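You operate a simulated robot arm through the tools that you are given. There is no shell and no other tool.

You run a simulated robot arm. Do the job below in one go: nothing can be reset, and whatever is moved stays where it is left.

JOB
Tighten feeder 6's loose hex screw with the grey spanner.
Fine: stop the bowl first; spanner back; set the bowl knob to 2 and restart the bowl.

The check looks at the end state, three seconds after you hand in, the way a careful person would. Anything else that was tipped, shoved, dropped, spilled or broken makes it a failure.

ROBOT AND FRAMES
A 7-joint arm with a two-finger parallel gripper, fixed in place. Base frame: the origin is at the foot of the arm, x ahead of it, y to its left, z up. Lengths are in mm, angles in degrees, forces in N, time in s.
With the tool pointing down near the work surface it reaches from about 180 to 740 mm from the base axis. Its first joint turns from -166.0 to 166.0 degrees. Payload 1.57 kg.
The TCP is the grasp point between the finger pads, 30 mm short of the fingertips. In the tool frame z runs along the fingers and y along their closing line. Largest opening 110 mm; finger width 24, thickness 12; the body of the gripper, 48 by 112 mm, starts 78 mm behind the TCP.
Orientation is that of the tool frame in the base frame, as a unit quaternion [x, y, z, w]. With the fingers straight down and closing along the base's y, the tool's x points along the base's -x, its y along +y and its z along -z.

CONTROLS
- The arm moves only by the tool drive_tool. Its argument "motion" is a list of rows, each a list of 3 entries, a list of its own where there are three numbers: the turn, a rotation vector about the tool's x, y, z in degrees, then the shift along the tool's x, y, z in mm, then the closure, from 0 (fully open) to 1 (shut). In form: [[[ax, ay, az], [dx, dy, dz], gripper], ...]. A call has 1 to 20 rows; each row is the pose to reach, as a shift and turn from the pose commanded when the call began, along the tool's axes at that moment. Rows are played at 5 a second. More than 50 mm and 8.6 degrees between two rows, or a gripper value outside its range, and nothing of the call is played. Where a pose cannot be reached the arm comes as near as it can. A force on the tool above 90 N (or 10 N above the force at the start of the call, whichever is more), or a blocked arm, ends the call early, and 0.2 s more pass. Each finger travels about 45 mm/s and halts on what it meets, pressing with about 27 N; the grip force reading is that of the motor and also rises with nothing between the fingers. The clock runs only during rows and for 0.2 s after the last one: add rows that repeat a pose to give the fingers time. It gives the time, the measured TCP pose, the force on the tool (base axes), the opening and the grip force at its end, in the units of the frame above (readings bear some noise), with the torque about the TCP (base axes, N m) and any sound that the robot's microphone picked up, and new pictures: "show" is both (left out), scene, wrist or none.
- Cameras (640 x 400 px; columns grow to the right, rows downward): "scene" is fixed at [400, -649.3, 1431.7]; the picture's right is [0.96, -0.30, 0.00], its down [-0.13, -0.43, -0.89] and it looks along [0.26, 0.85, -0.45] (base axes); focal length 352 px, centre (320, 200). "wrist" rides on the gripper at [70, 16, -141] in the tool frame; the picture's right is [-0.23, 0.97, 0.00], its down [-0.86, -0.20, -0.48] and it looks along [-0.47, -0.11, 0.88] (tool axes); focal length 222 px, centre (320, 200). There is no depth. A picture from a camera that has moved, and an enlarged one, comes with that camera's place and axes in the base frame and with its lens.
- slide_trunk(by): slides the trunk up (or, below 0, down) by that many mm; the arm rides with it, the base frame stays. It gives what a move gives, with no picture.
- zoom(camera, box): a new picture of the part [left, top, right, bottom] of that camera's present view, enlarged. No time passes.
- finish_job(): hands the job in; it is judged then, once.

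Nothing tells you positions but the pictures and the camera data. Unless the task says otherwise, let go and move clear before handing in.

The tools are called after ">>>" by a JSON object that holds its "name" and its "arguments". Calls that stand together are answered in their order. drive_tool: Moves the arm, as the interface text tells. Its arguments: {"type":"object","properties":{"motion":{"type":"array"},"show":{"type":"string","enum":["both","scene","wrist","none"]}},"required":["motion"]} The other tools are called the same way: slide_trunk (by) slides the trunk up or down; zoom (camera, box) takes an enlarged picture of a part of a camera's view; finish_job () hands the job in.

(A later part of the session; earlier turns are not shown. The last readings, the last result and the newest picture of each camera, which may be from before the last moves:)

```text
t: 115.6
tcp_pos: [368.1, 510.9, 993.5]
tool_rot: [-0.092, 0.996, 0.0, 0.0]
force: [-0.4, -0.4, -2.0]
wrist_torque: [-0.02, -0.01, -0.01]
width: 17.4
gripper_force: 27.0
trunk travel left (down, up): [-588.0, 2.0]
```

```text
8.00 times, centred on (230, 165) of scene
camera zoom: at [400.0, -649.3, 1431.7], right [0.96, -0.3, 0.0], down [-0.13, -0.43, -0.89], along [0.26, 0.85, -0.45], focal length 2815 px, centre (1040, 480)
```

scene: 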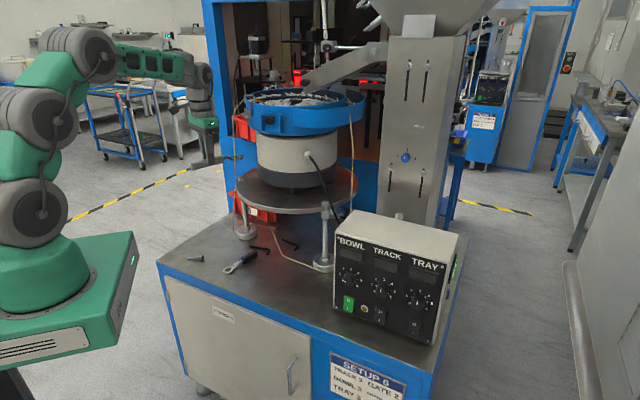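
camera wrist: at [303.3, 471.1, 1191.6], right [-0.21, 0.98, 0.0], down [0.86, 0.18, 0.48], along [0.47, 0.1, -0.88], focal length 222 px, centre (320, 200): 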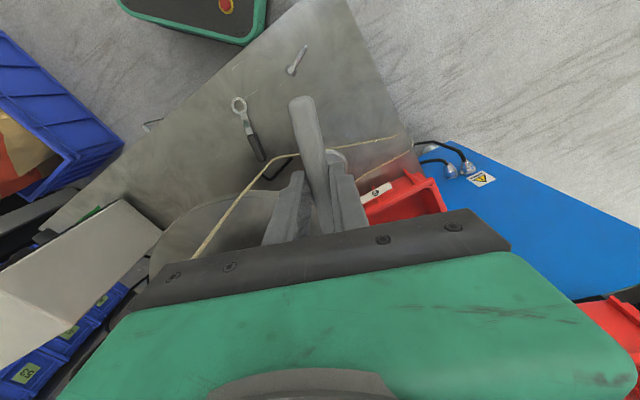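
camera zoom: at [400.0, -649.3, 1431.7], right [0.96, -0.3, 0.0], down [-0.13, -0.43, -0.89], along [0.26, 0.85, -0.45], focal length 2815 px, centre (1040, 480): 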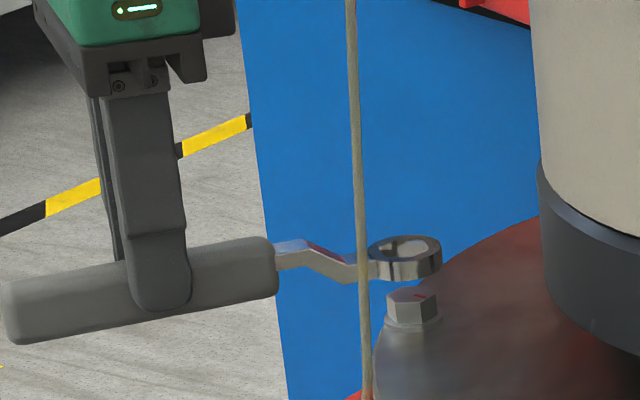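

The screw head and washer now sit flat. I'll retrace the route back over the bench with the spanner.

>>> {"name": "drive_tool", "arguments": {"motion": [[[0, 0, 0], [0, 0, -28], 1], [[0, 0, 0], [0, 0, -56], 1], [[0, 0, -7.35], [14.2, -10.3, -63], 1], [[0, 0, -14.7], [28.5, -20.6, -70], 1], [[0, 0, -22.05], [42.7, -30.9, -77], 1], [[0, 0, -29.4], [56.9, -41.2, -84.5], 1], [[0, 0, -36.4], [61.7, -66.8, -84.5], 1], [[0, 0, -43.4], [66.5, -92.3, -84.5], 1], [[0, 0, -50.4], [71.2, -117.9, -84.5], 1], [[0, 0, -57.4], [76, -143.4, -84.5], 1], [[0, 0, -64.4], [80.8, -169, -84.5], 1], [[0, 0, -71.1], [71.7, -192.8, -84.5], 1], [[0, 0, -77.7], [62.6, -216.5, -84.5], 1], [[0, 0, -84.4], [53.5, -240.3, -84.5], 1], [[0, 0, -91.1], [44.3, -264, -84.5], 1], [[0, 0, -97.7], [35.2, -287.8, -84.5], 1], [[0, 0, -104.4], [26.1, -311.5, -84.5], 1], [[0, 0, -111.1], [-6.3, -328.5, -84.5], 1], [[0, 0, -117.7], [-38.6, -345.5, -84.5], 1], [[0, 0, -124.4], [-71, -362.5, -84.5], 1]], "show": "both"}}

```text
t: 119.8
tcp_pos: [505.1, 167.1, 1078.7]
tool_rot: [0.924, -0.382, -0.001, 0.0]
force: [-0.8, 0.4, -1.4]
wrist_torque: [0.01, -0.04, 0.0]
width: 17.2
gripper_force: 26.9
trunk travel left (down, up): [-588.0, 2.0]
camera wrist: at [542.9, 106.2, 1219.9], right [-0.85, -0.53, 0.0], down [-0.47, 0.74, 0.48], along [-0.25, 0.41, -0.88], focal length 222 px, centre (320, 200)
```

scene: 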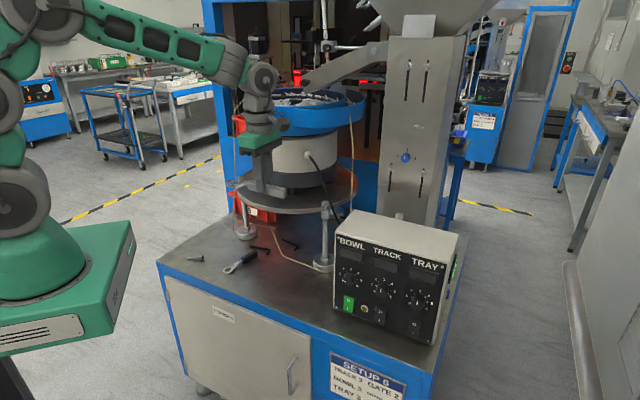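
wrist: 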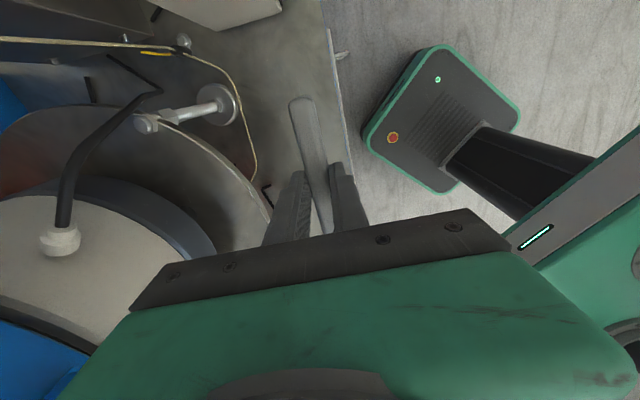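

Over the original spot. Lowering the trunk 315 mm to bring the spanner just above the bench.

>>> {"name": "slide_trunk", "arguments": {"by": -315}}

>>> {"name": "zoom", "arguments": {"camera": "scene", "box": [220, 240, 310, 310]}}

>>> {"name": "zoom", "arguments": {"camera": "scene", "box": [230, 262, 265, 290]}}

```text
t: 122.9
tcp_pos: [504.5, 166.5, 764.4]
tool_rot: [0.924, -0.383, 0.0, -0.001]
force: [-0.2, -0.6, -0.5]
wrist_torque: [0.0, 0.0, 0.02]
width: 16.9
gripper_force: 27.0
trunk travel left (down, up): [-272.0, 317.0]
```

```text
5.71 times, centred on (265, 275) of scene
camera zoom: at [400.0, -649.3, 1431.7], right [0.96, -0.3, 0.0], down [-0.13, -0.43, -0.89], along [0.26, 0.85, -0.45], focal length 2011 px, centre (634, -229)
```

zoom: 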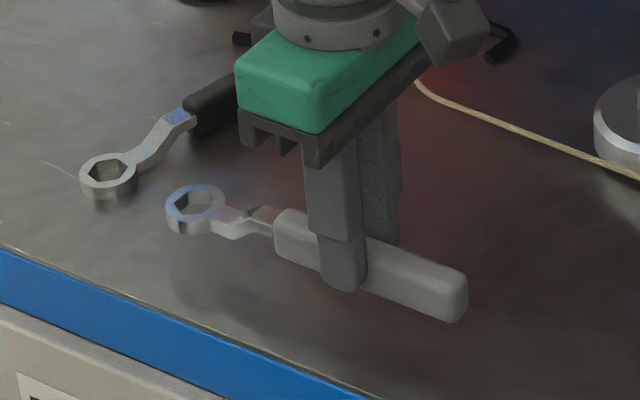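

```text
14.29 times, centred on (248, 276) of scene
camera zoom: at [400.0, -649.3, 1431.7], right [0.96, -0.3, 0.0], down [-0.13, -0.43, -0.89], along [0.26, 0.85, -0.45], focal length 5026 px, centre (1356, -886)
```

zoom: 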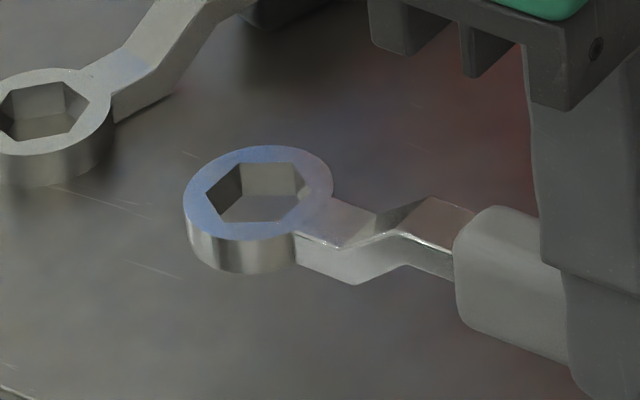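

>>> {"name": "drive_tool", "arguments": {"motion": [[[0, 0, 0], [0, 0, 10], 1], [[0, 0, 0], [0, 0, 18], 1], [[0, 0, 0], [0, 0, 22], 1], [[0, 0, 0], [0, 0, 22], 1]], "show": "none"}}

>>> {"name": "drive_tool", "arguments": {"motion": [[[0, 0, 0], [0, 0, 1], 1], [[0, 0, 0], [0, 0, 2], 1], [[0, 0, 0], [0, 0, 2], 1]], "show": "none"}}

>>> {"name": "zoom", "arguments": {"camera": "scene", "box": [220, 250, 310, 320]}}

>>> {"name": "zoom", "arguments": {"camera": "scene", "box": [230, 270, 300, 310]}}

```text
t: 123.9
tcp_pos: [505.6, 168.0, 742.3]
tool_rot: [0.924, -0.383, 0.0, 0.0]
force: [-1.2, -0.1, -0.8]
wrist_torque: [-0.06, -0.01, -0.02]
width: 17.3
gripper_force: 26.5
trunk travel left (down, up): [-272.0, 317.0]
```

```text
t: 124.7
tcp_pos: [504.3, 167.9, 740.0]
tool_rot: [0.924, -0.383, 0.0, -0.001]
force: [0.4, -0.7, -0.9]
wrist_torque: [-0.01, 0.01, -0.01]
width: 17.4
gripper_force: 26.9
trunk travel left (down, up): [-272.0, 317.0]
```

```text
5.71 times, centred on (265, 285) of scene
camera zoom: at [400.0, -649.3, 1431.7], right [0.96, -0.3, 0.0], down [-0.13, -0.43, -0.89], along [0.26, 0.85, -0.45], focal length 2011 px, centre (634, -286)
```

zoom: 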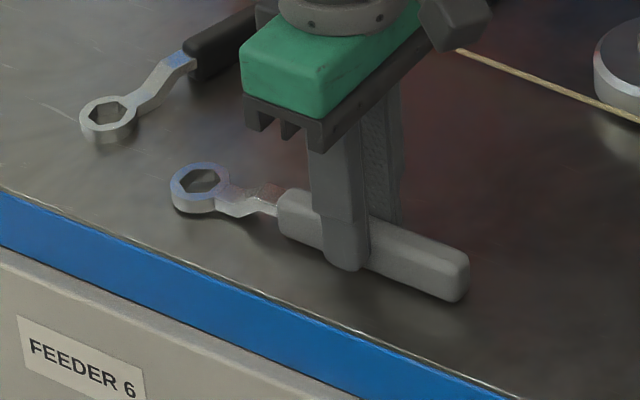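

```text
9.14 times, centred on (265, 290) of scene
camera zoom: at [400.0, -649.3, 1431.7], right [0.96, -0.3, 0.0], down [-0.13, -0.43, -0.89], along [0.26, 0.85, -0.45], focal length 3217 px, centre (823, -623)
```

zoom: 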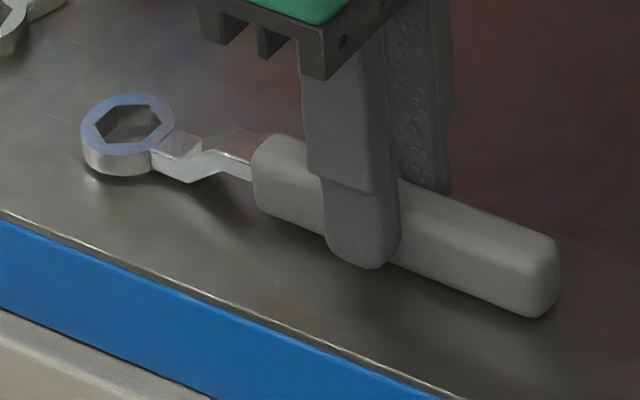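

Within 1.5 mm of its original place. A tiny correction and final lowering until it touches, then release.

>>> {"name": "drive_tool", "arguments": {"motion": [[[0, 0, 0], [-1, 0.5, 0], 1], [[0, 0, 0], [-1, 0.5, 0.7], 1], [[0, 0, 0], [-1, 0.5, 1.4], 1], [[0, 0, 0], [-1, 0.5, 1.4], 1]], "show": "none"}}

>>> {"name": "zoom", "arguments": {"camera": "scene", "box": [230, 270, 300, 310]}}

```text
t: 125.7
tcp_pos: [503.0, 168.0, 738.9]
tool_rot: [0.924, -0.383, 0.0, -0.002]
force: [0.8, -0.5, 3.2]
wrist_torque: [-0.26, -0.21, 0.1]
width: 17.6
gripper_force: 27.5
trunk travel left (down, up): [-272.0, 317.0]
```

```text
9.14 times, centred on (265, 290) of scene
camera zoom: at [400.0, -649.3, 1431.7], right [0.96, -0.3, 0.0], down [-0.13, -0.43, -0.89], along [0.26, 0.85, -0.45], focal length 3217 px, centre (823, -623)
```

zoom: 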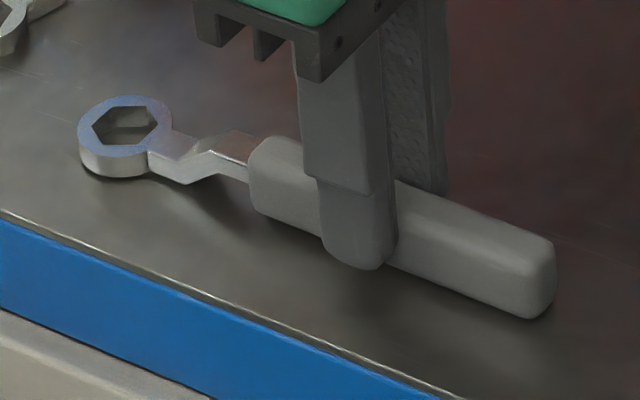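

>>> {"name": "drive_tool", "arguments": {"motion": [[[0, 0, 0], [0, 0, -0.4], 0.83], [[0, 0, 0], [0, 0, -0.4], 0.75], [[0, 0, 0], [0, 0, -0.4], 0.6], [[0, 0, 0], [0, 0, -0.4], 0.6], [[0, 0, 0], [0, 0, -0.4], 0.6]], "show": "none"}}

>>> {"name": "zoom", "arguments": {"camera": "scene", "box": [230, 270, 300, 310]}}

```text
t: 126.9
tcp_pos: [504.1, 167.9, 739.5]
tool_rot: [0.924, -0.382, -0.001, -0.001]
force: [0.0, -0.3, 0.0]
wrist_torque: [0.02, -0.02, 0.01]
width: 44.1
gripper_force: 0.0
trunk travel left (down, up): [-272.0, 317.0]
```

```text
9.14 times, centred on (265, 290) of scene
camera zoom: at [400.0, -649.3, 1431.7], right [0.96, -0.3, 0.0], down [-0.13, -0.43, -0.89], along [0.26, 0.85, -0.45], focal length 3217 px, centre (823, -623)
```

zoom: 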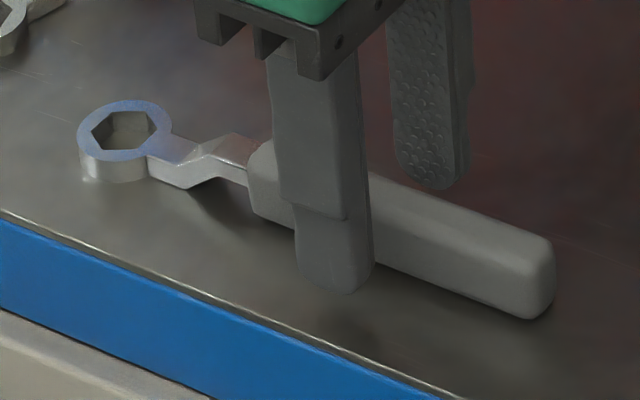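

Spanner is resting where it was. Now I'll rise clear and rotate back toward the panel for the bowl knob.

>>> {"name": "drive_tool", "arguments": {"motion": [[[0, 0, 0], [0, 0, -20], 0.6], [[0, 0, 0], [0, 0, -50], 0.6], [[0, 0, 0], [0, 0, -90], 0.5], [[0, 0, 0], [0, 0, -130], 0.4], [[0, 0, 0], [0, 0, -160], 0.4], [[0, 0, 0], [0, 0, -160], 0.4]], "show": "both"}}

>>> {"name": "zoom", "arguments": {"camera": "scene", "box": [230, 270, 300, 310]}}

```text
t: 128.3
tcp_pos: [502.9, 165.8, 897.4]
tool_rot: [0.924, -0.383, 0.002, -0.001]
force: [0.3, 0.5, -0.9]
wrist_torque: [0.01, -0.01, -0.01]
width: 66.0
gripper_force: 0.0
trunk travel left (down, up): [-272.0, 317.0]
camera wrist: at [541.0, 105.5, 1038.3], right [-0.85, -0.53, 0.0], down [-0.46, 0.74, 0.48], along [-0.25, 0.41, -0.88], focal length 222 px, centre (320, 200)
```

scene: 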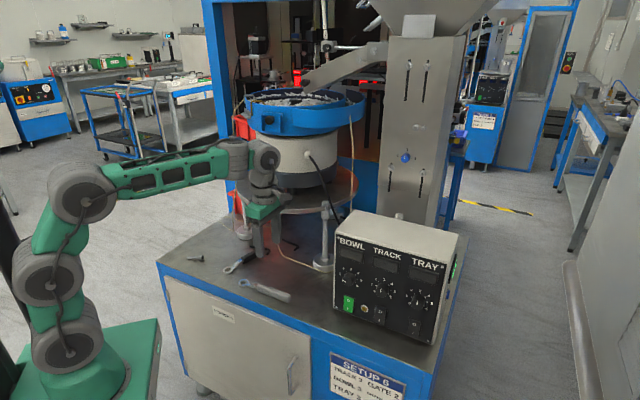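
wrist: 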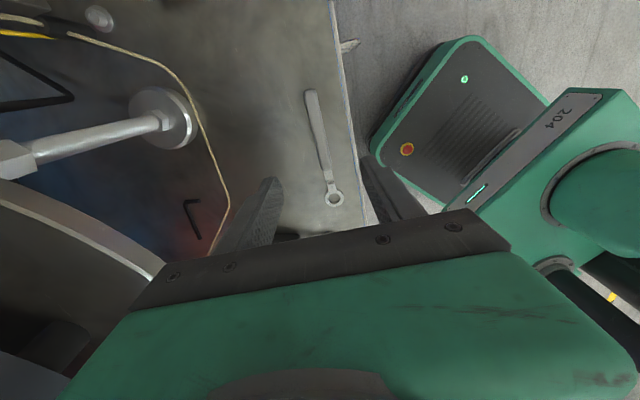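

```text
9.14 times, centred on (265, 290) of scene
camera zoom: at [400.0, -649.3, 1431.7], right [0.96, -0.3, 0.0], down [-0.13, -0.43, -0.89], along [0.26, 0.85, -0.45], focal length 3217 px, centre (823, -623)
```

zoom: 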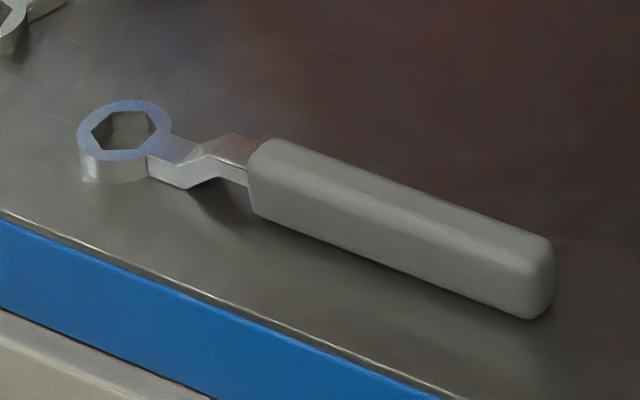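

Spanner sits exactly as found. Swinging the tool back to face the panel.

>>> {"name": "drive_tool", "arguments": {"motion": [[[0, 0, 7.5], [4.9, 7.6, 0], 0.4], [[0, 0, 15], [9.8, 15.2, 0], 0.4], [[0, 0, 22.5], [14.7, 22.8, 0], 0.4], [[0, 0, 30], [19.5, 30.3, 0], 0.4], [[0, 0, 37.5], [24.4, 37.9, 0], 0.4], [[0, 0, 45], [29.3, 45.5, 0], 0.4], [[0, 0, 52.5], [34.2, 53.1, 0], 0.4], [[0, 0, 60], [39.1, 60.7, 0], 0.4], [[0, 0, 67.5], [44, 68.3, 0], 0.4], [[0, 0, 75], [48.8, 75.8, 0], 0.4], [[0, 0, 82.5], [53.7, 83.4, 0], 0.4], [[0, 0, 90], [58.6, 91, 0], 0.4], [[0, 0, 90], [58.6, 91, 0], 0.4]], "show": "none"}}

>>> {"name": "zoom", "arguments": {"camera": "scene", "box": [237, 172, 247, 179]}}

```text
t: 131.1
tcp_pos: [480.0, 62.3, 898.9]
tool_rot: [-0.381, 0.924, 0.001, 0.001]
force: [-0.1, -0.1, -0.2]
wrist_torque: [0.03, 0.0, 0.0]
width: 65.9
gripper_force: 0.1
trunk travel left (down, up): [-272.0, 317.0]
```

```text
16.00 times, centred on (242, 176) of scene
camera zoom: at [400.0, -649.3, 1431.7], right [0.96, -0.3, 0.0], down [-0.13, -0.43, -0.89], along [0.26, 0.85, -0.45], focal length 5630 px, centre (1568, 592)
```

zoom: 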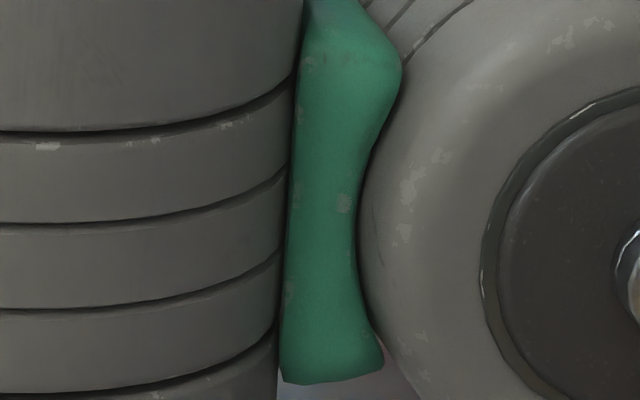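

>>> {"name": "drive_tool", "arguments": {"motion": [[[0, -6.92, 0], [-1.3, -14, 1.5], 0.4], [[0, -13.85, 0], [-2.5, -28.1, 2.9], 0.4], [[0, -20.77, 0], [-3.8, -42.1, 4.4], 0.4], [[0, -27.69, 0], [-5.1, -56.2, 5.8], 0.4], [[0, -34.62, 0], [-6.3, -70.2, 7.3], 0.4], [[0, -41.54, 0], [-7.6, -84.3, 8.8], 0.4], [[0, -48.46, 0], [-8.9, -98.3, 10.2], 0.4], [[0, -55.38, 0], [-10.2, -112.4, 11.7], 0.4], [[0, -62.31, 0], [-11.4, -126.4, 13.2], 0.4], [[0, -69.23, 0], [-12.7, -140.5, 14.6], 0.4], [[0, -76.15, 0], [-14, -154.5, 16.1], 0.4], [[0, -83.08, 0], [-15.2, -168.6, 17.5], 0.4], [[0, -90, 0], [-16.5, -182.6, 19], 0.4], [[0, -90, 0], [-16.5, -182.6, 19], 0.4]], "show": "both"}}

```text
t: 134.1
tcp_pos: [623.0, -57.3, 883.6]
tool_rot: [-0.279, 0.679, 0.257, 0.628]
force: [-0.5, 0.2, 0.1]
wrist_torque: [0.0, -0.01, 0.01]
width: 65.9
gripper_force: 0.1
out of reach, approached as far as the arm can: row 13, 14
trunk travel left (down, up): [-272.0, 317.0]
camera wrist: at [507.0, -147.8, 824.8], right [-0.67, 0.71, 0.23], down [-0.15, -0.43, 0.89], along [0.73, 0.56, 0.4], focal length 222 px, centre (320, 200)
```

scene: 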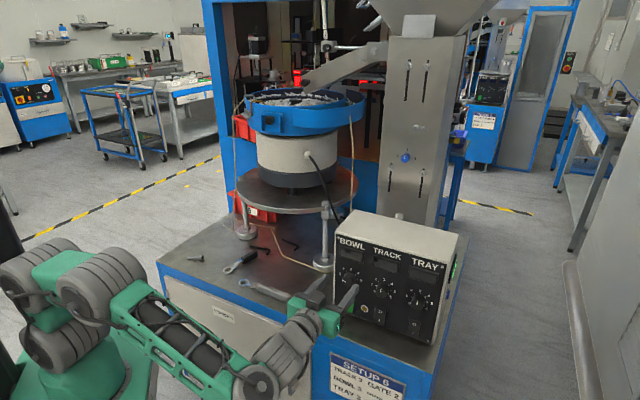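
wrist: 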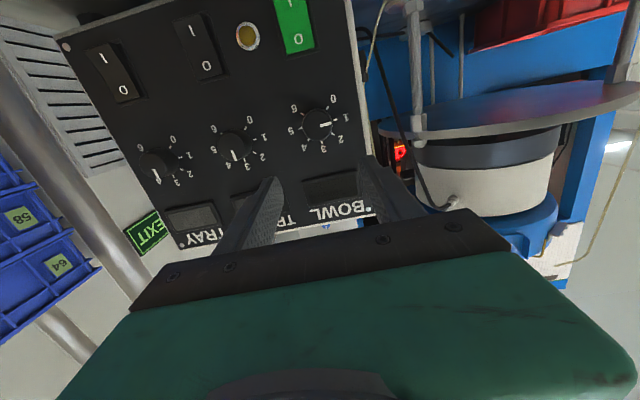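

The wrist tops out about 5° short of horizontal, which is fine for the knob. Zooming in to locate it precisely.

>>> {"name": "zoom", "arguments": {"camera": "wrist", "box": [280, 85, 360, 165]}}

>>> {"name": "zoom", "arguments": {"camera": "scene", "box": [325, 250, 385, 300]}}

```text
5.00 times, centred on (320, 125) of wrist
camera zoom: at [507.0, -147.8, 824.8], right [-0.67, 0.71, 0.23], down [-0.15, -0.43, 0.89], along [0.73, 0.56, 0.4], focal length 1111 px, centre (320, 575)
```

zoom: 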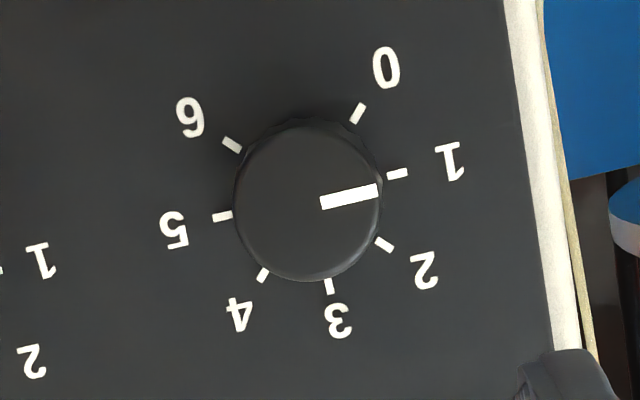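

```text
8.00 times, centred on (355, 275) of scene
camera zoom: at [400.0, -649.3, 1431.7], right [0.96, -0.3, 0.0], down [-0.13, -0.43, -0.89], along [0.26, 0.85, -0.45], focal length 2815 px, centre (40, -400)
```

zoom: 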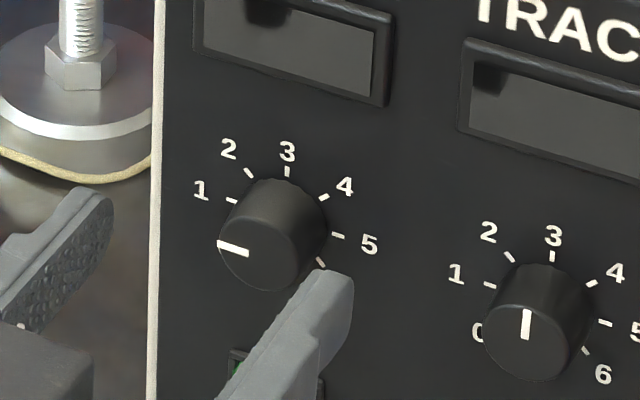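

Knob axis is at about t≈475, z≈846, with the cap ~20 mm proud of the panel. I'll ease the tilt slightly off the joint limit, align in front of it, and check.

>>> {"name": "drive_tool", "arguments": {"motion": [[[0, 3, 0], [0, 0, 0], 0.5], [[0, 5, 0], [0, 0, 0], 0.55], [[0, 5, 0], [0, 0, 0], 0.55]], "show": "none"}}

```text
t: 134.9
tcp_pos: [623.8, -55.6, 883.6]
tool_rot: [-0.29, 0.706, 0.245, 0.597]
force: [0.7, 0.5, -0.3]
wrist_torque: [-0.02, 0.01, 0.0]
width: 49.3
gripper_force: 0.0
trunk travel left (down, up): [-272.0, 317.0]
```

>>> {"name": "drive_tool", "arguments": {"motion": [[[0, -1, 0], [9.7, 1.8, 13.1], 0.55], [[0, -2, 0], [19.4, 3.7, 26.2], 0.55], [[0, -3, 0], [29.1, 5.5, 39.3], 0.55], [[0, -3, 0], [29.1, 5.5, 39.3], 0.55]], "show": "both"}}

>>> {"name": "zoom", "arguments": {"camera": "wrist", "box": [260, 90, 400, 210]}}

>>> {"name": "zoom", "arguments": {"camera": "scene", "box": [315, 240, 395, 310]}}

```text
t: 135.9
tcp_pos: [644.6, -28.1, 846.6]
tool_rot: [-0.284, 0.691, 0.253, 0.615]
force: [0.0, -0.5, 0.0]
wrist_torque: [0.0, -0.01, -0.01]
width: 49.4
gripper_force: 0.0
trunk travel left (down, up): [-272.0, 317.0]
camera wrist: at [526.4, -119.5, 793.6], right [-0.67, 0.71, 0.23], down [-0.13, -0.41, 0.9], along [0.74, 0.57, 0.36], focal length 222 px, centre (320, 200)
```

scene: 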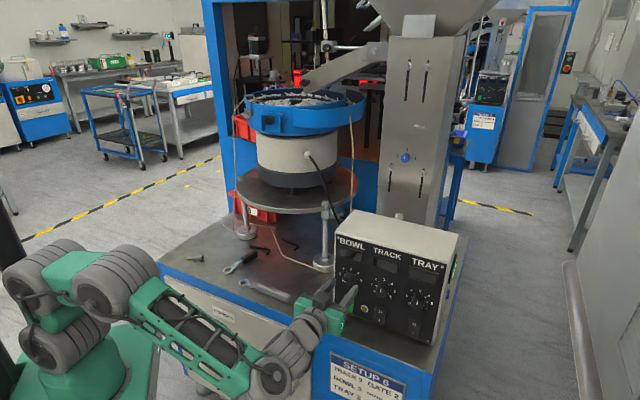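
wrist: 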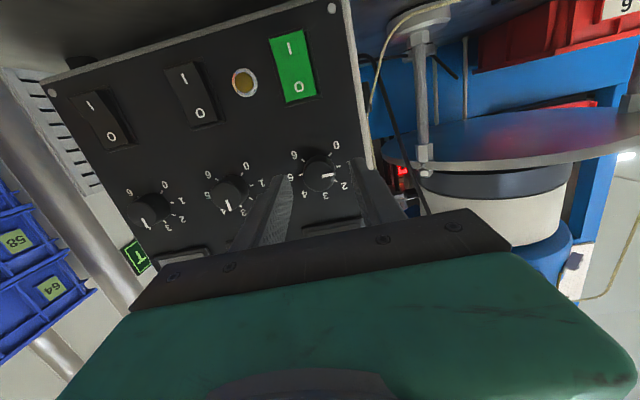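

```text
3.33 times, centred on (330, 150) of wrist
camera zoom: at [526.4, -119.5, 793.6], right [-0.67, 0.71, 0.23], down [-0.13, -0.41, 0.9], along [0.74, 0.57, 0.36], focal length 740 px, centre (287, 367)
```

zoom: 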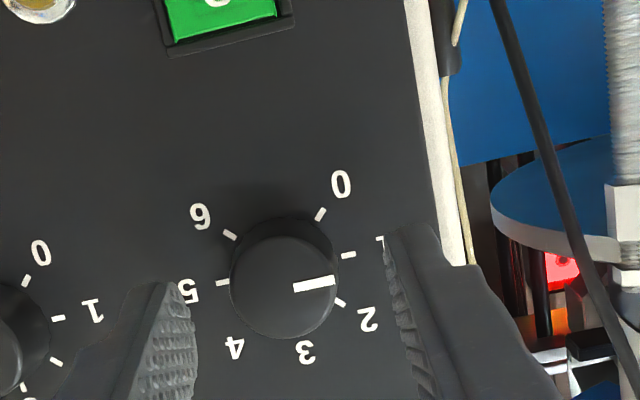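

```text
5.71 times, centred on (355, 275) of scene
camera zoom: at [400.0, -649.3, 1431.7], right [0.96, -0.3, 0.0], down [-0.13, -0.43, -0.89], along [0.26, 0.85, -0.45], focal length 2011 px, centre (120, -229)
```

zoom: 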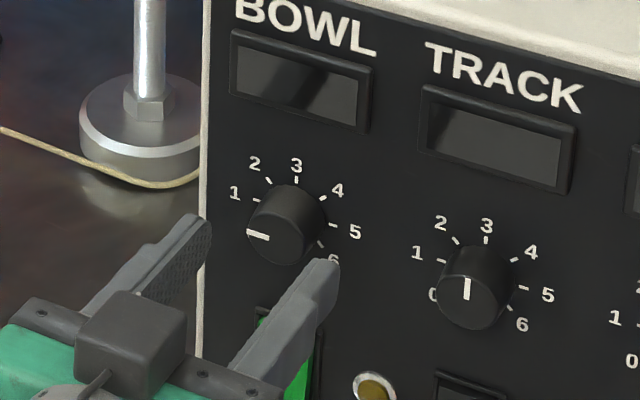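

Aligned within about 2 mm. Moving in so the fingers straddle the knob without touching the panel.

>>> {"name": "drive_tool", "arguments": {"motion": [[[0, 0, 0], [-1.2, -0.3, 7.2], 0.55], [[0, 0, 0], [-2.5, -0.6, 14.3], 0.55], [[0, 0, 0], [-3.7, -0.9, 21.5], 0.55], [[0, 0, 0], [-4.9, -1.1, 28.6], 0.55], [[0, 0, 0], [-4.9, -1.1, 28.6], 0.55]], "show": "both"}}

>>> {"name": "zoom", "arguments": {"camera": "wrist", "box": [240, 110, 400, 230]}}

>>> {"name": "zoom", "arguments": {"camera": "scene", "box": [315, 240, 395, 310]}}

```text
t: 137.1
tcp_pos: [664.3, -7.3, 849.3]
tool_rot: [-0.283, 0.691, 0.252, 0.616]
force: [-4.8, -4.3, -1.1]
wrist_torque: [0.03, -0.06, 0.23]
width: 50.1
gripper_force: 0.5
trunk travel left (down, up): [-272.0, 317.0]
camera wrist: at [547.0, -99.7, 795.7], right [-0.66, 0.71, 0.23], down [-0.13, -0.41, 0.9], along [0.74, 0.57, 0.36], focal length 222 px, centre (320, 200)
```

scene: 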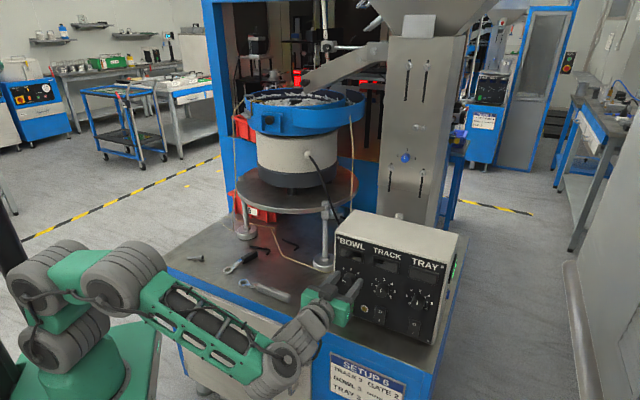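
wrist: 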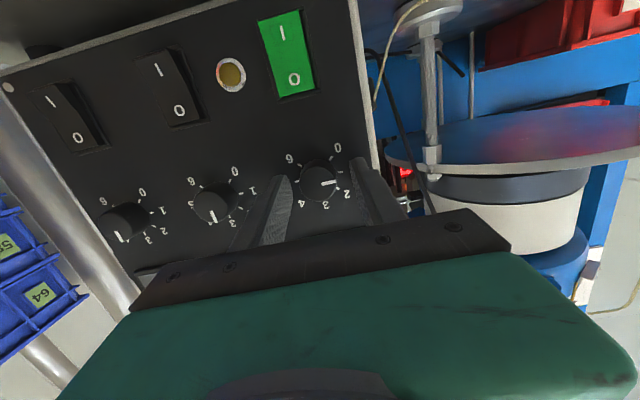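

```text
3.33 times, centred on (320, 170) of wrist
camera zoom: at [547.0, -99.7, 795.7], right [-0.66, 0.71, 0.23], down [-0.13, -0.41, 0.9], along [0.74, 0.57, 0.36], focal length 740 px, centre (320, 300)
```

zoom: 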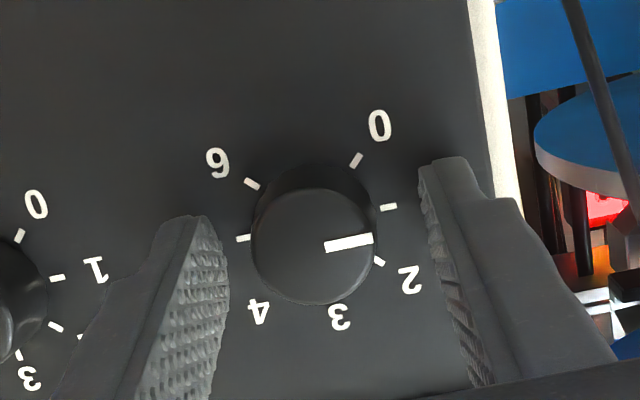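

```text
5.71 times, centred on (355, 275) of scene
camera zoom: at [400.0, -649.3, 1431.7], right [0.96, -0.3, 0.0], down [-0.13, -0.43, -0.89], along [0.26, 0.85, -0.45], focal length 2011 px, centre (120, -229)
```

zoom: 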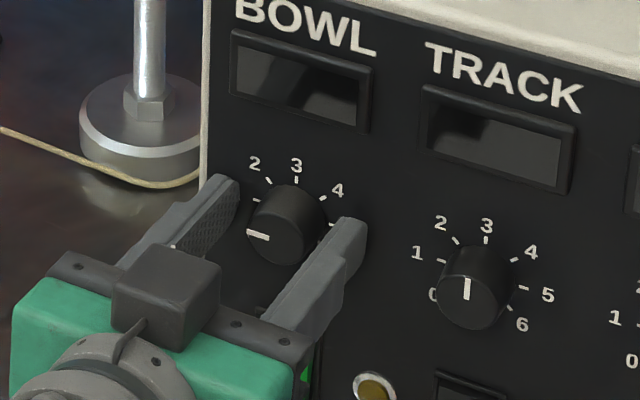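

The fingertips just touch the panel face. Backing off 3 mm, centring 2 mm sideways, then closing gently on the knob.

>>> {"name": "drive_tool", "arguments": {"motion": [[[0, 0, 0], [0.5, 0, -3], 0.55], [[0, 0, 0], [1.3, -2, -3.2], 0.55], [[0, 0, 0], [1.3, -2, -3.2], 0.55]], "show": "wrist"}}

>>> {"name": "zoom", "arguments": {"camera": "wrist", "box": [240, 110, 400, 230]}}

```text
t: 137.9
tcp_pos: [663.8, -10.9, 848.0]
tool_rot: [-0.284, 0.691, 0.253, 0.615]
force: [0.1, -0.4, -1.0]
wrist_torque: [-0.02, 0.0, -0.01]
width: 49.7
gripper_force: 0.1
trunk travel left (down, up): [-272.0, 317.0]
camera wrist: at [545.7, -102.8, 794.6], right [-0.67, 0.71, 0.23], down [-0.13, -0.41, 0.9], along [0.74, 0.57, 0.36], focal length 222 px, centre (320, 200)
```

wrist: 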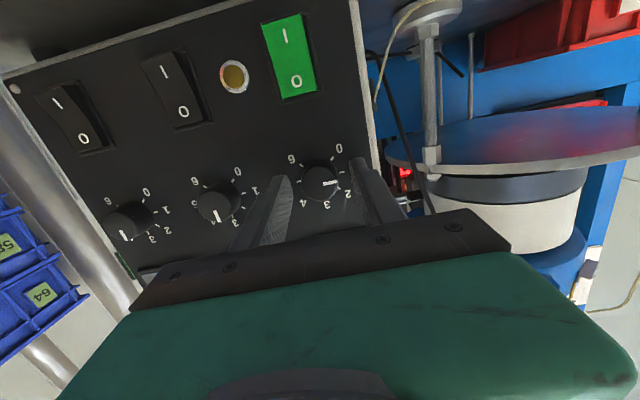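

```text
3.33 times, centred on (320, 170) of wrist
camera zoom: at [545.7, -102.8, 794.6], right [-0.67, 0.71, 0.23], down [-0.13, -0.41, 0.9], along [0.74, 0.57, 0.36], focal length 740 px, centre (320, 300)
```

zoom: 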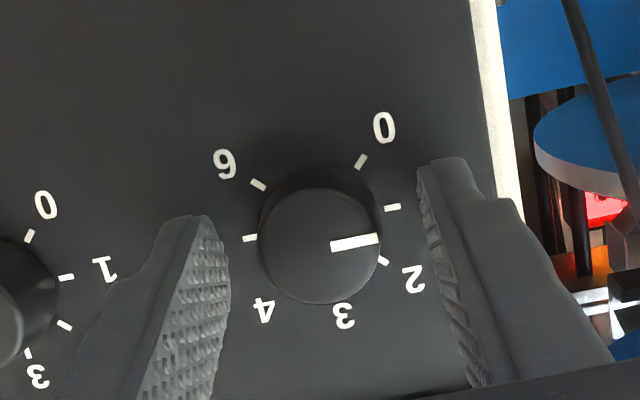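

Centred. Closing on the knob.

>>> {"name": "drive_tool", "arguments": {"motion": [[[0, 0, 0], [0.5, 0, 0], 0.62], [[0, 0, 0], [0.5, 0, 0], 0.7], [[0, 0, 0], [0.5, 0, 0], 0.8], [[0, 0, 0], [0.5, 0, 0], 0.9], [[0, 0, 0], [0.5, 0, 0], 1], [[0, 0, 0], [0.5, 0, 0], 1]], "show": "wrist"}}

>>> {"name": "zoom", "arguments": {"camera": "wrist", "box": [240, 110, 400, 230]}}

```text
t: 139.3
tcp_pos: [663.5, -10.1, 847.4]
tool_rot: [-0.283, 0.691, 0.252, 0.615]
force: [2.9, 0.3, 1.2]
wrist_torque: [-0.03, 0.02, -0.06]
width: 29.6
gripper_force: 38.4
trunk travel left (down, up): [-272.0, 317.0]
camera wrist: at [546.0, -102.4, 793.6], right [-0.67, 0.71, 0.23], down [-0.13, -0.41, 0.9], along [0.74, 0.57, 0.36], focal length 222 px, centre (320, 200)
```

wrist: 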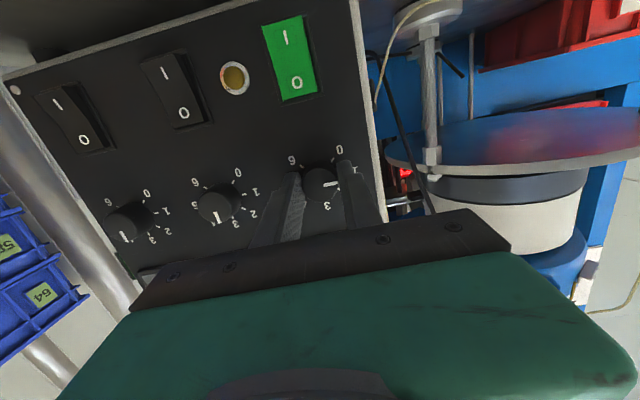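

```text
3.33 times, centred on (320, 170) of wrist
camera zoom: at [546.0, -102.4, 793.6], right [-0.67, 0.71, 0.23], down [-0.13, -0.41, 0.9], along [0.74, 0.57, 0.36], focal length 740 px, centre (320, 300)
```

zoom: 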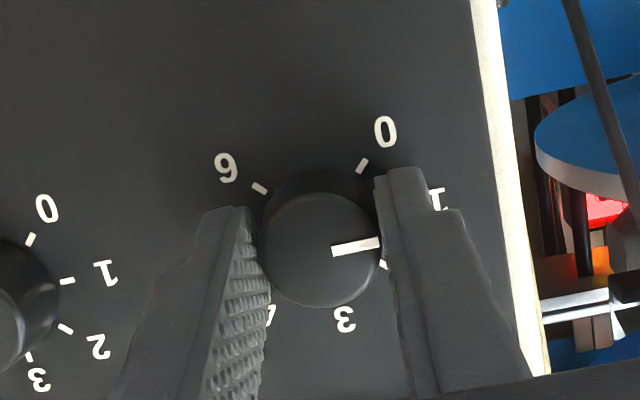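

Knob gripped. Turning it 45° clockwise (1 → 2).

>>> {"name": "drive_tool", "arguments": {"motion": [[[0, 0, 5], [0, 0, 0], 1], [[0, 0, 10], [0, 0, 0], 1], [[0, 0, 15], [0, 0, 0], 1], [[0, 0, 20], [0, 0, 0], 1], [[0, 0, 25], [0, 0, 0], 1], [[0, 0, 30], [0, 0, 0], 1], [[0, 0, 35], [0, 0, 0], 1], [[0, 0, 40], [0, 0, 0], 1], [[0, 0, 45], [0, 0, 0], 1], [[0, 0, 45], [0, 0, 0], 1]], "show": "both"}}

>>> {"name": "zoom", "arguments": {"camera": "wrist", "box": [240, 110, 400, 230]}}

>>> {"name": "zoom", "arguments": {"camera": "scene", "box": [325, 250, 385, 300]}}

```text
t: 141.5
tcp_pos: [663.6, -10.2, 847.5]
tool_rot: [0.003, 0.746, 0.47, 0.471]
force: [-16.0, 2.1, -0.5]
wrist_torque: [0.18, -0.14, 1.12]
width: 30.0
gripper_force: 39.6
trunk travel left (down, up): [-272.0, 317.0]
camera wrist: at [516.9, -67.6, 825.9], right [-0.3, 0.44, 0.84], down [0.22, -0.83, 0.51], along [0.93, 0.34, 0.15], focal length 222 px, centre (320, 200)
```

scene: 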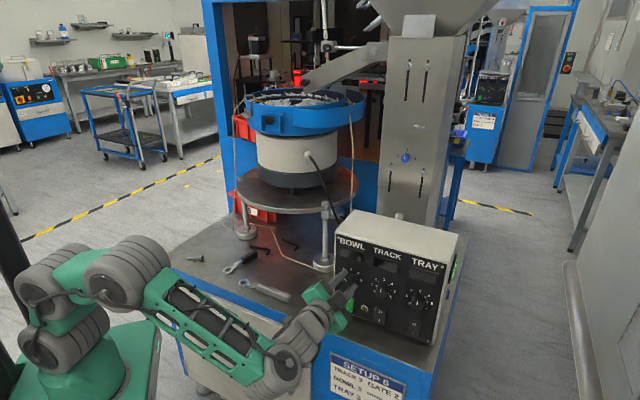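
wrist: 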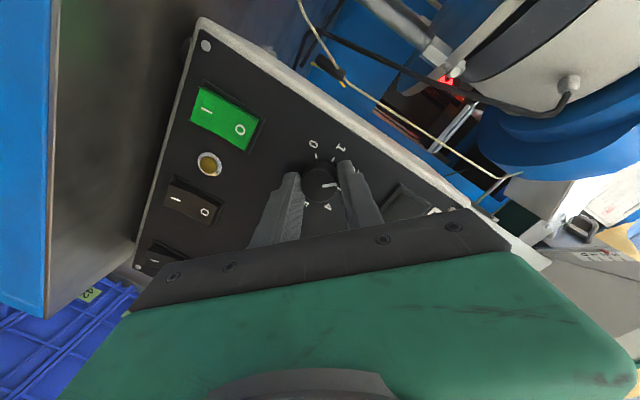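

```text
3.33 times, centred on (320, 170) of wrist
camera zoom: at [516.9, -67.6, 825.9], right [-0.3, 0.44, 0.84], down [0.22, -0.83, 0.51], along [0.93, 0.34, 0.15], focal length 740 px, centre (320, 300)
```

zoom: 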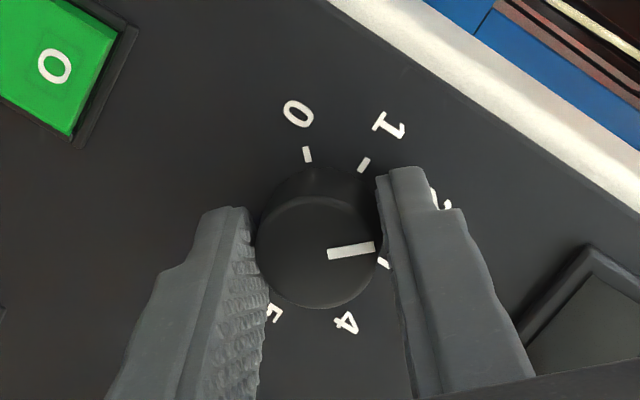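

```text
8.00 times, centred on (355, 275) of scene
camera zoom: at [400.0, -649.3, 1431.7], right [0.96, -0.3, 0.0], down [-0.13, -0.43, -0.89], along [0.26, 0.85, -0.45], focal length 2815 px, centre (40, -400)
```

zoom: 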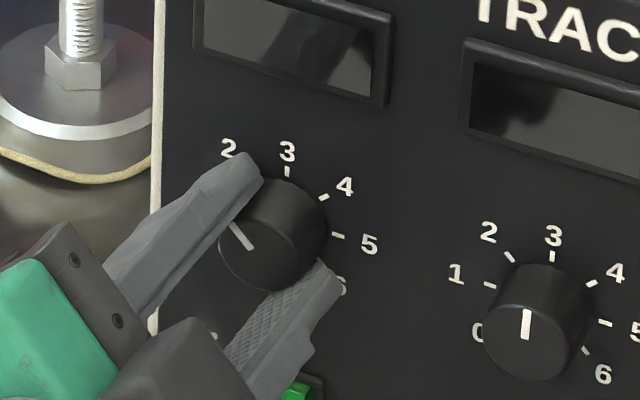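

The pointer now looks to be at 2. Opening just enough and backing straight out to check.

>>> {"name": "drive_tool", "arguments": {"motion": [[[0, 0, 0], [0, 0, 0], 0.7], [[0, 0, 0], [0, 0, 0], 0.64], [[0, 0, 0], [0, 0, 0], 0.62], [[0, 0, 0], [0, 0, -10], 0.62], [[0, 0, 0], [0, 0, -25], 0.62], [[0, 0, 0], [0, 0, -45], 0.62], [[0, 0, 0], [0, 0, -45], 0.62]], "show": "both"}}

>>> {"name": "zoom", "arguments": {"camera": "wrist", "box": [240, 110, 400, 230]}}

>>> {"name": "zoom", "arguments": {"camera": "scene", "box": [325, 250, 385, 300]}}

```text
t: 143.1
tcp_pos: [631.4, -42.8, 852.2]
tool_rot: [0.002, 0.746, 0.47, 0.471]
force: [0.3, 0.9, 0.6]
wrist_torque: [0.01, 0.0, 0.02]
width: 41.8
gripper_force: 0.0
trunk travel left (down, up): [-272.0, 317.0]
camera wrist: at [486.1, -99.8, 831.0], right [-0.3, 0.44, 0.84], down [0.22, -0.83, 0.52], along [0.93, 0.34, 0.15], focal length 222 px, centre (320, 200)
```

scene: 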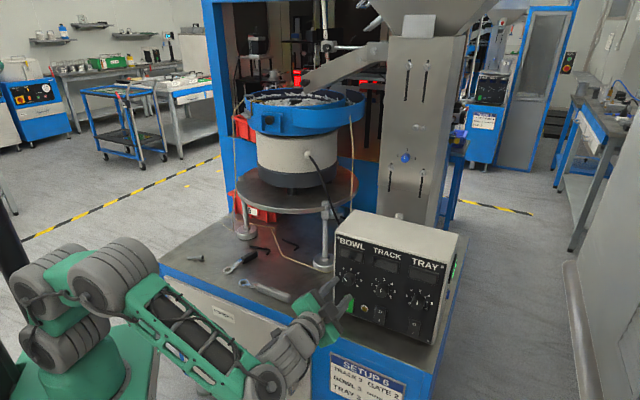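
wrist: 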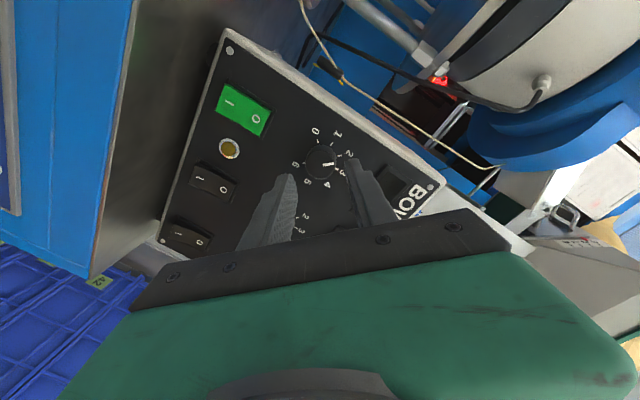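

```text
3.33 times, centred on (320, 170) of wrist
camera zoom: at [486.1, -99.8, 831.0], right [-0.3, 0.44, 0.84], down [0.22, -0.83, 0.52], along [0.93, 0.34, 0.15], focal length 740 px, centre (320, 300)
```

zoom: 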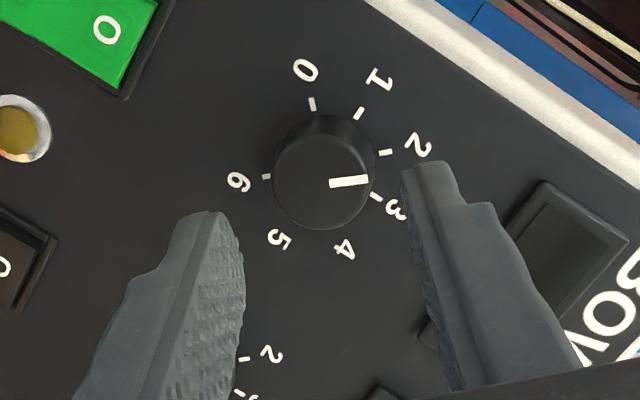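

```text
8.00 times, centred on (355, 275) of scene
camera zoom: at [400.0, -649.3, 1431.7], right [0.96, -0.3, 0.0], down [-0.13, -0.43, -0.89], along [0.26, 0.85, -0.45], focal length 2815 px, centre (40, -400)
```

zoom: 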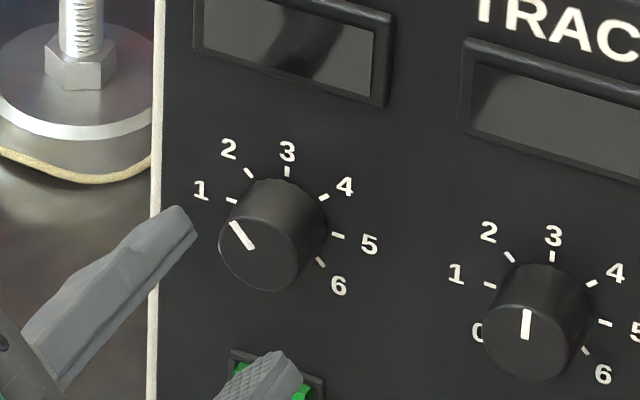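

The pointer lines up with 2 (within ~2°). Now I'll unroll the wrist, close the fingers, and set up to press the I half of the bowl switch.

>>> {"name": "drive_tool", "arguments": {"motion": [[[0, 0, -5], [0, 0, -2], 0.62], [[0, 0, -10], [0, 0, -4], 0.62], [[0, 0, -15], [0, 0, -6], 0.62], [[0, 0, -20], [0, 0, -8], 0.7], [[0, 0, -25], [0, 0, -10], 0.8], [[0, 0, -30], [0, 0, -10], 0.9], [[0, 0, -35], [0, 0, -10], 1], [[0, 0, -40], [0, 0, -10], 1], [[0, 0, -45], [0, 0, -10], 1], [[0, 0, -45], [0, 0, -10], 1]], "show": "wrist"}}

>>> {"name": "zoom", "arguments": {"camera": "wrist", "box": [240, 60, 400, 180]}}

>>> {"name": "zoom", "arguments": {"camera": "scene", "box": [325, 250, 385, 320]}}

```text
t: 145.3
tcp_pos: [625.7, -48.8, 854.0]
tool_rot: [-0.283, 0.69, 0.252, 0.616]
force: [0.5, 0.2, 0.7]
wrist_torque: [0.02, -0.01, 0.05]
width: 0.0
gripper_force: 21.4
trunk travel left (down, up): [-272.0, 317.0]
camera wrist: at [507.2, -141.1, 799.9], right [-0.67, 0.71, 0.23], down [-0.13, -0.41, 0.9], along [0.73, 0.57, 0.36], focal length 222 px, centre (320, 200)
```

wrist: 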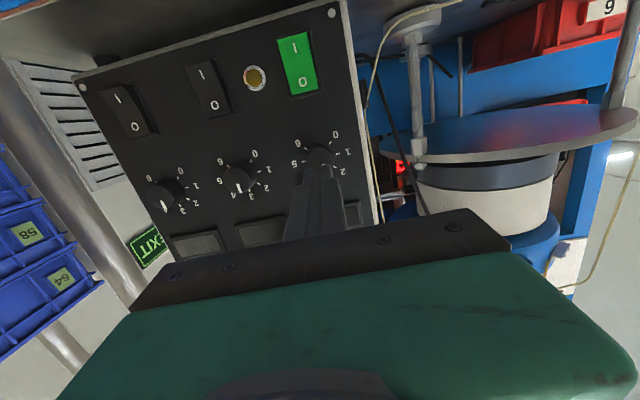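

```text
3.33 times, centred on (320, 120) of wrist
camera zoom: at [507.2, -141.1, 799.9], right [-0.67, 0.71, 0.23], down [-0.13, -0.41, 0.9], along [0.73, 0.57, 0.36], focal length 740 px, centre (320, 467)
```

zoom: 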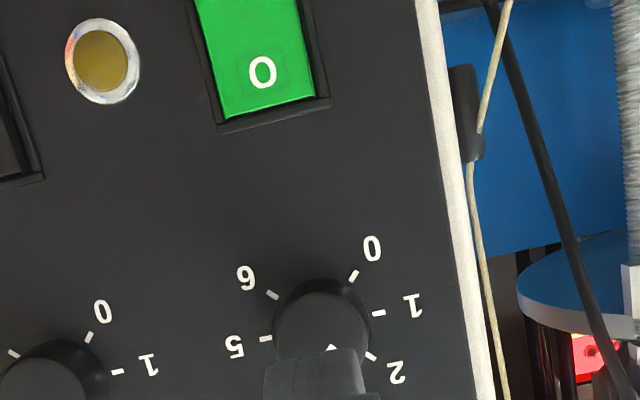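

```text
5.71 times, centred on (355, 285) of scene
camera zoom: at [400.0, -649.3, 1431.7], right [0.96, -0.3, 0.0], down [-0.13, -0.43, -0.89], along [0.26, 0.85, -0.45], focal length 2011 px, centre (120, -286)
```

zoom: 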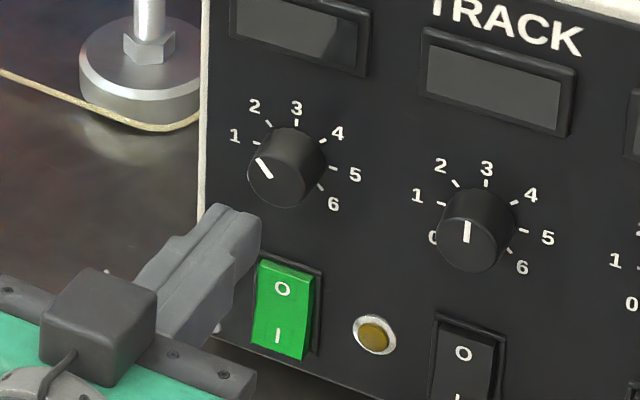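

>>> {"name": "drive_tool", "arguments": {"motion": [[[0, 4.7, 0], [21, 0.2, 4.9], 1], [[0, 9.4, 0], [42.2, 0.4, 9.8], 1], [[0, 14, 0], [63.2, 0.6, 14.6], 1], [[0, 18.7, 0], [84.3, 0.8, 19.5], 1], [[0, 23.4, 0], [105.4, 0.95, 24.4], 1], [[0, 23.4, 0], [105.4, 0.95, 24.4], 1]], "show": "both"}}

>>> {"name": "zoom", "arguments": {"camera": "wrist", "box": [260, 100, 400, 220]}}

>>> {"name": "zoom", "arguments": {"camera": "scene", "box": [310, 265, 390, 335]}}

```text
t: 146.7
tcp_pos: [633.5, -37.0, 744.9]
tool_rot: [-0.328, 0.801, 0.189, 0.463]
force: [-0.1, 0.1, -0.2]
wrist_torque: [0.02, -0.01, -0.01]
width: 0.0
gripper_force: 21.3
trunk travel left (down, up): [-272.0, 317.0]
camera wrist: at [509.9, -135.7, 755.1], right [-0.6, 0.77, 0.2], down [0.15, -0.13, 0.98], along [0.78, 0.62, -0.04], focal length 222 px, centre (320, 200)
```

scene: 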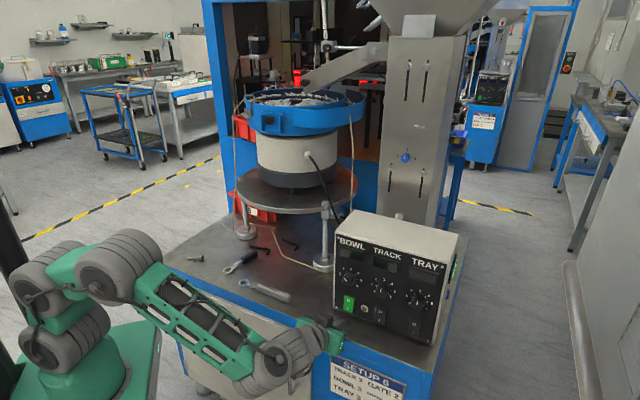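
wrist: 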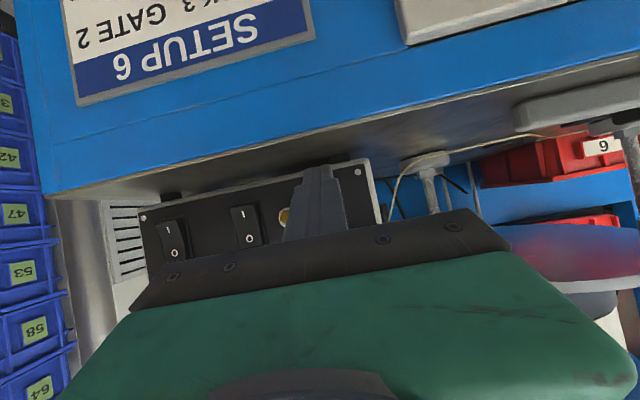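

```text
3.33 times, centred on (330, 160) of wrist
camera zoom: at [509.9, -135.7, 755.1], right [-0.6, 0.77, 0.2], down [0.15, -0.13, 0.98], along [0.78, 0.62, -0.04], focal length 740 px, centre (287, 333)
```

zoom: 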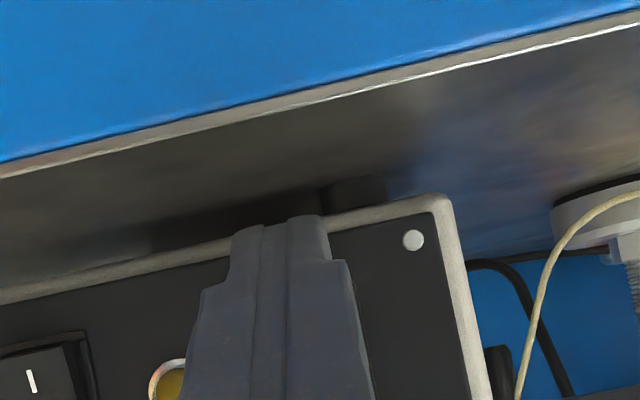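

```text
5.71 times, centred on (350, 300) of scene
camera zoom: at [400.0, -649.3, 1431.7], right [0.96, -0.3, 0.0], down [-0.13, -0.43, -0.89], along [0.26, 0.85, -0.45], focal length 2011 px, centre (149, -371)
```

zoom: 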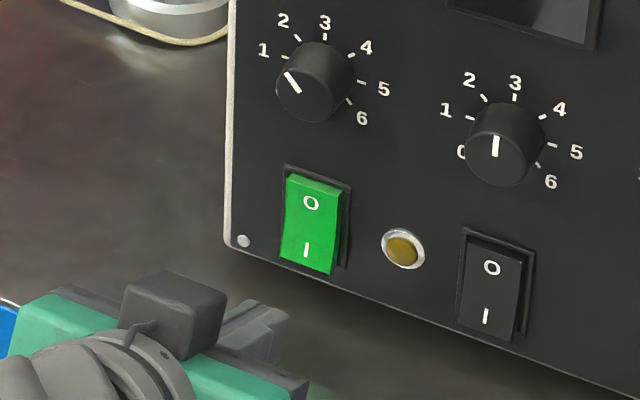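

Lining up on the I half: contact edge to z≈746, then pressing straight in.

>>> {"name": "drive_tool", "arguments": {"motion": [[[0, 0, 0], [-5.2, -1, -3], 1], [[0, 0, 0], [-12.7, -1, 10], 1], [[0, 0, 0], [-19.2, -1, 21.2], 1], [[0, 0, 0], [-20.7, -1, 23.8], 1], [[0, 0, 0], [-21.7, -1, 25.5], 1], [[0, 0, 0], [-22.2, -1, 26.4], 1]], "show": "scene"}}

>>> {"name": "zoom", "arguments": {"camera": "scene", "box": [310, 235, 400, 345]}}

```text
t: 148.1
tcp_pos: [657.6, -14.5, 752.8]
tool_rot: [-0.329, 0.801, 0.19, 0.462]
force: [-1.6, -1.9, -1.4]
wrist_torque: [-0.04, -0.02, 0.01]
width: 0.0
gripper_force: 21.2
trunk travel left (down, up): [-272.0, 317.0]
```

scene: 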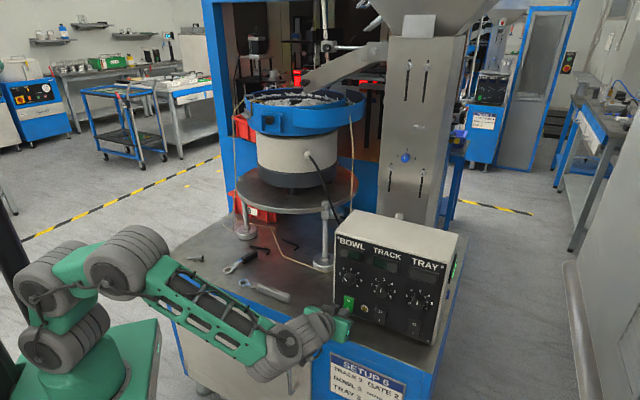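

```text
3.64 times, centred on (355, 290) of scene
camera zoom: at [400.0, -649.3, 1431.7], right [0.96, -0.3, 0.0], down [-0.13, -0.43, -0.89], along [0.26, 0.85, -0.45], focal length 1279 px, centre (193, -127)
```

zoom: 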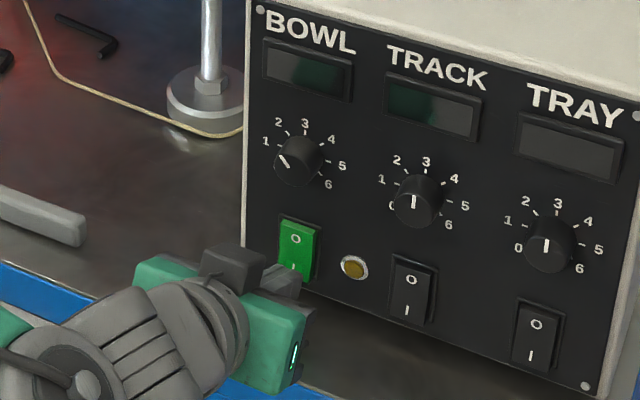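

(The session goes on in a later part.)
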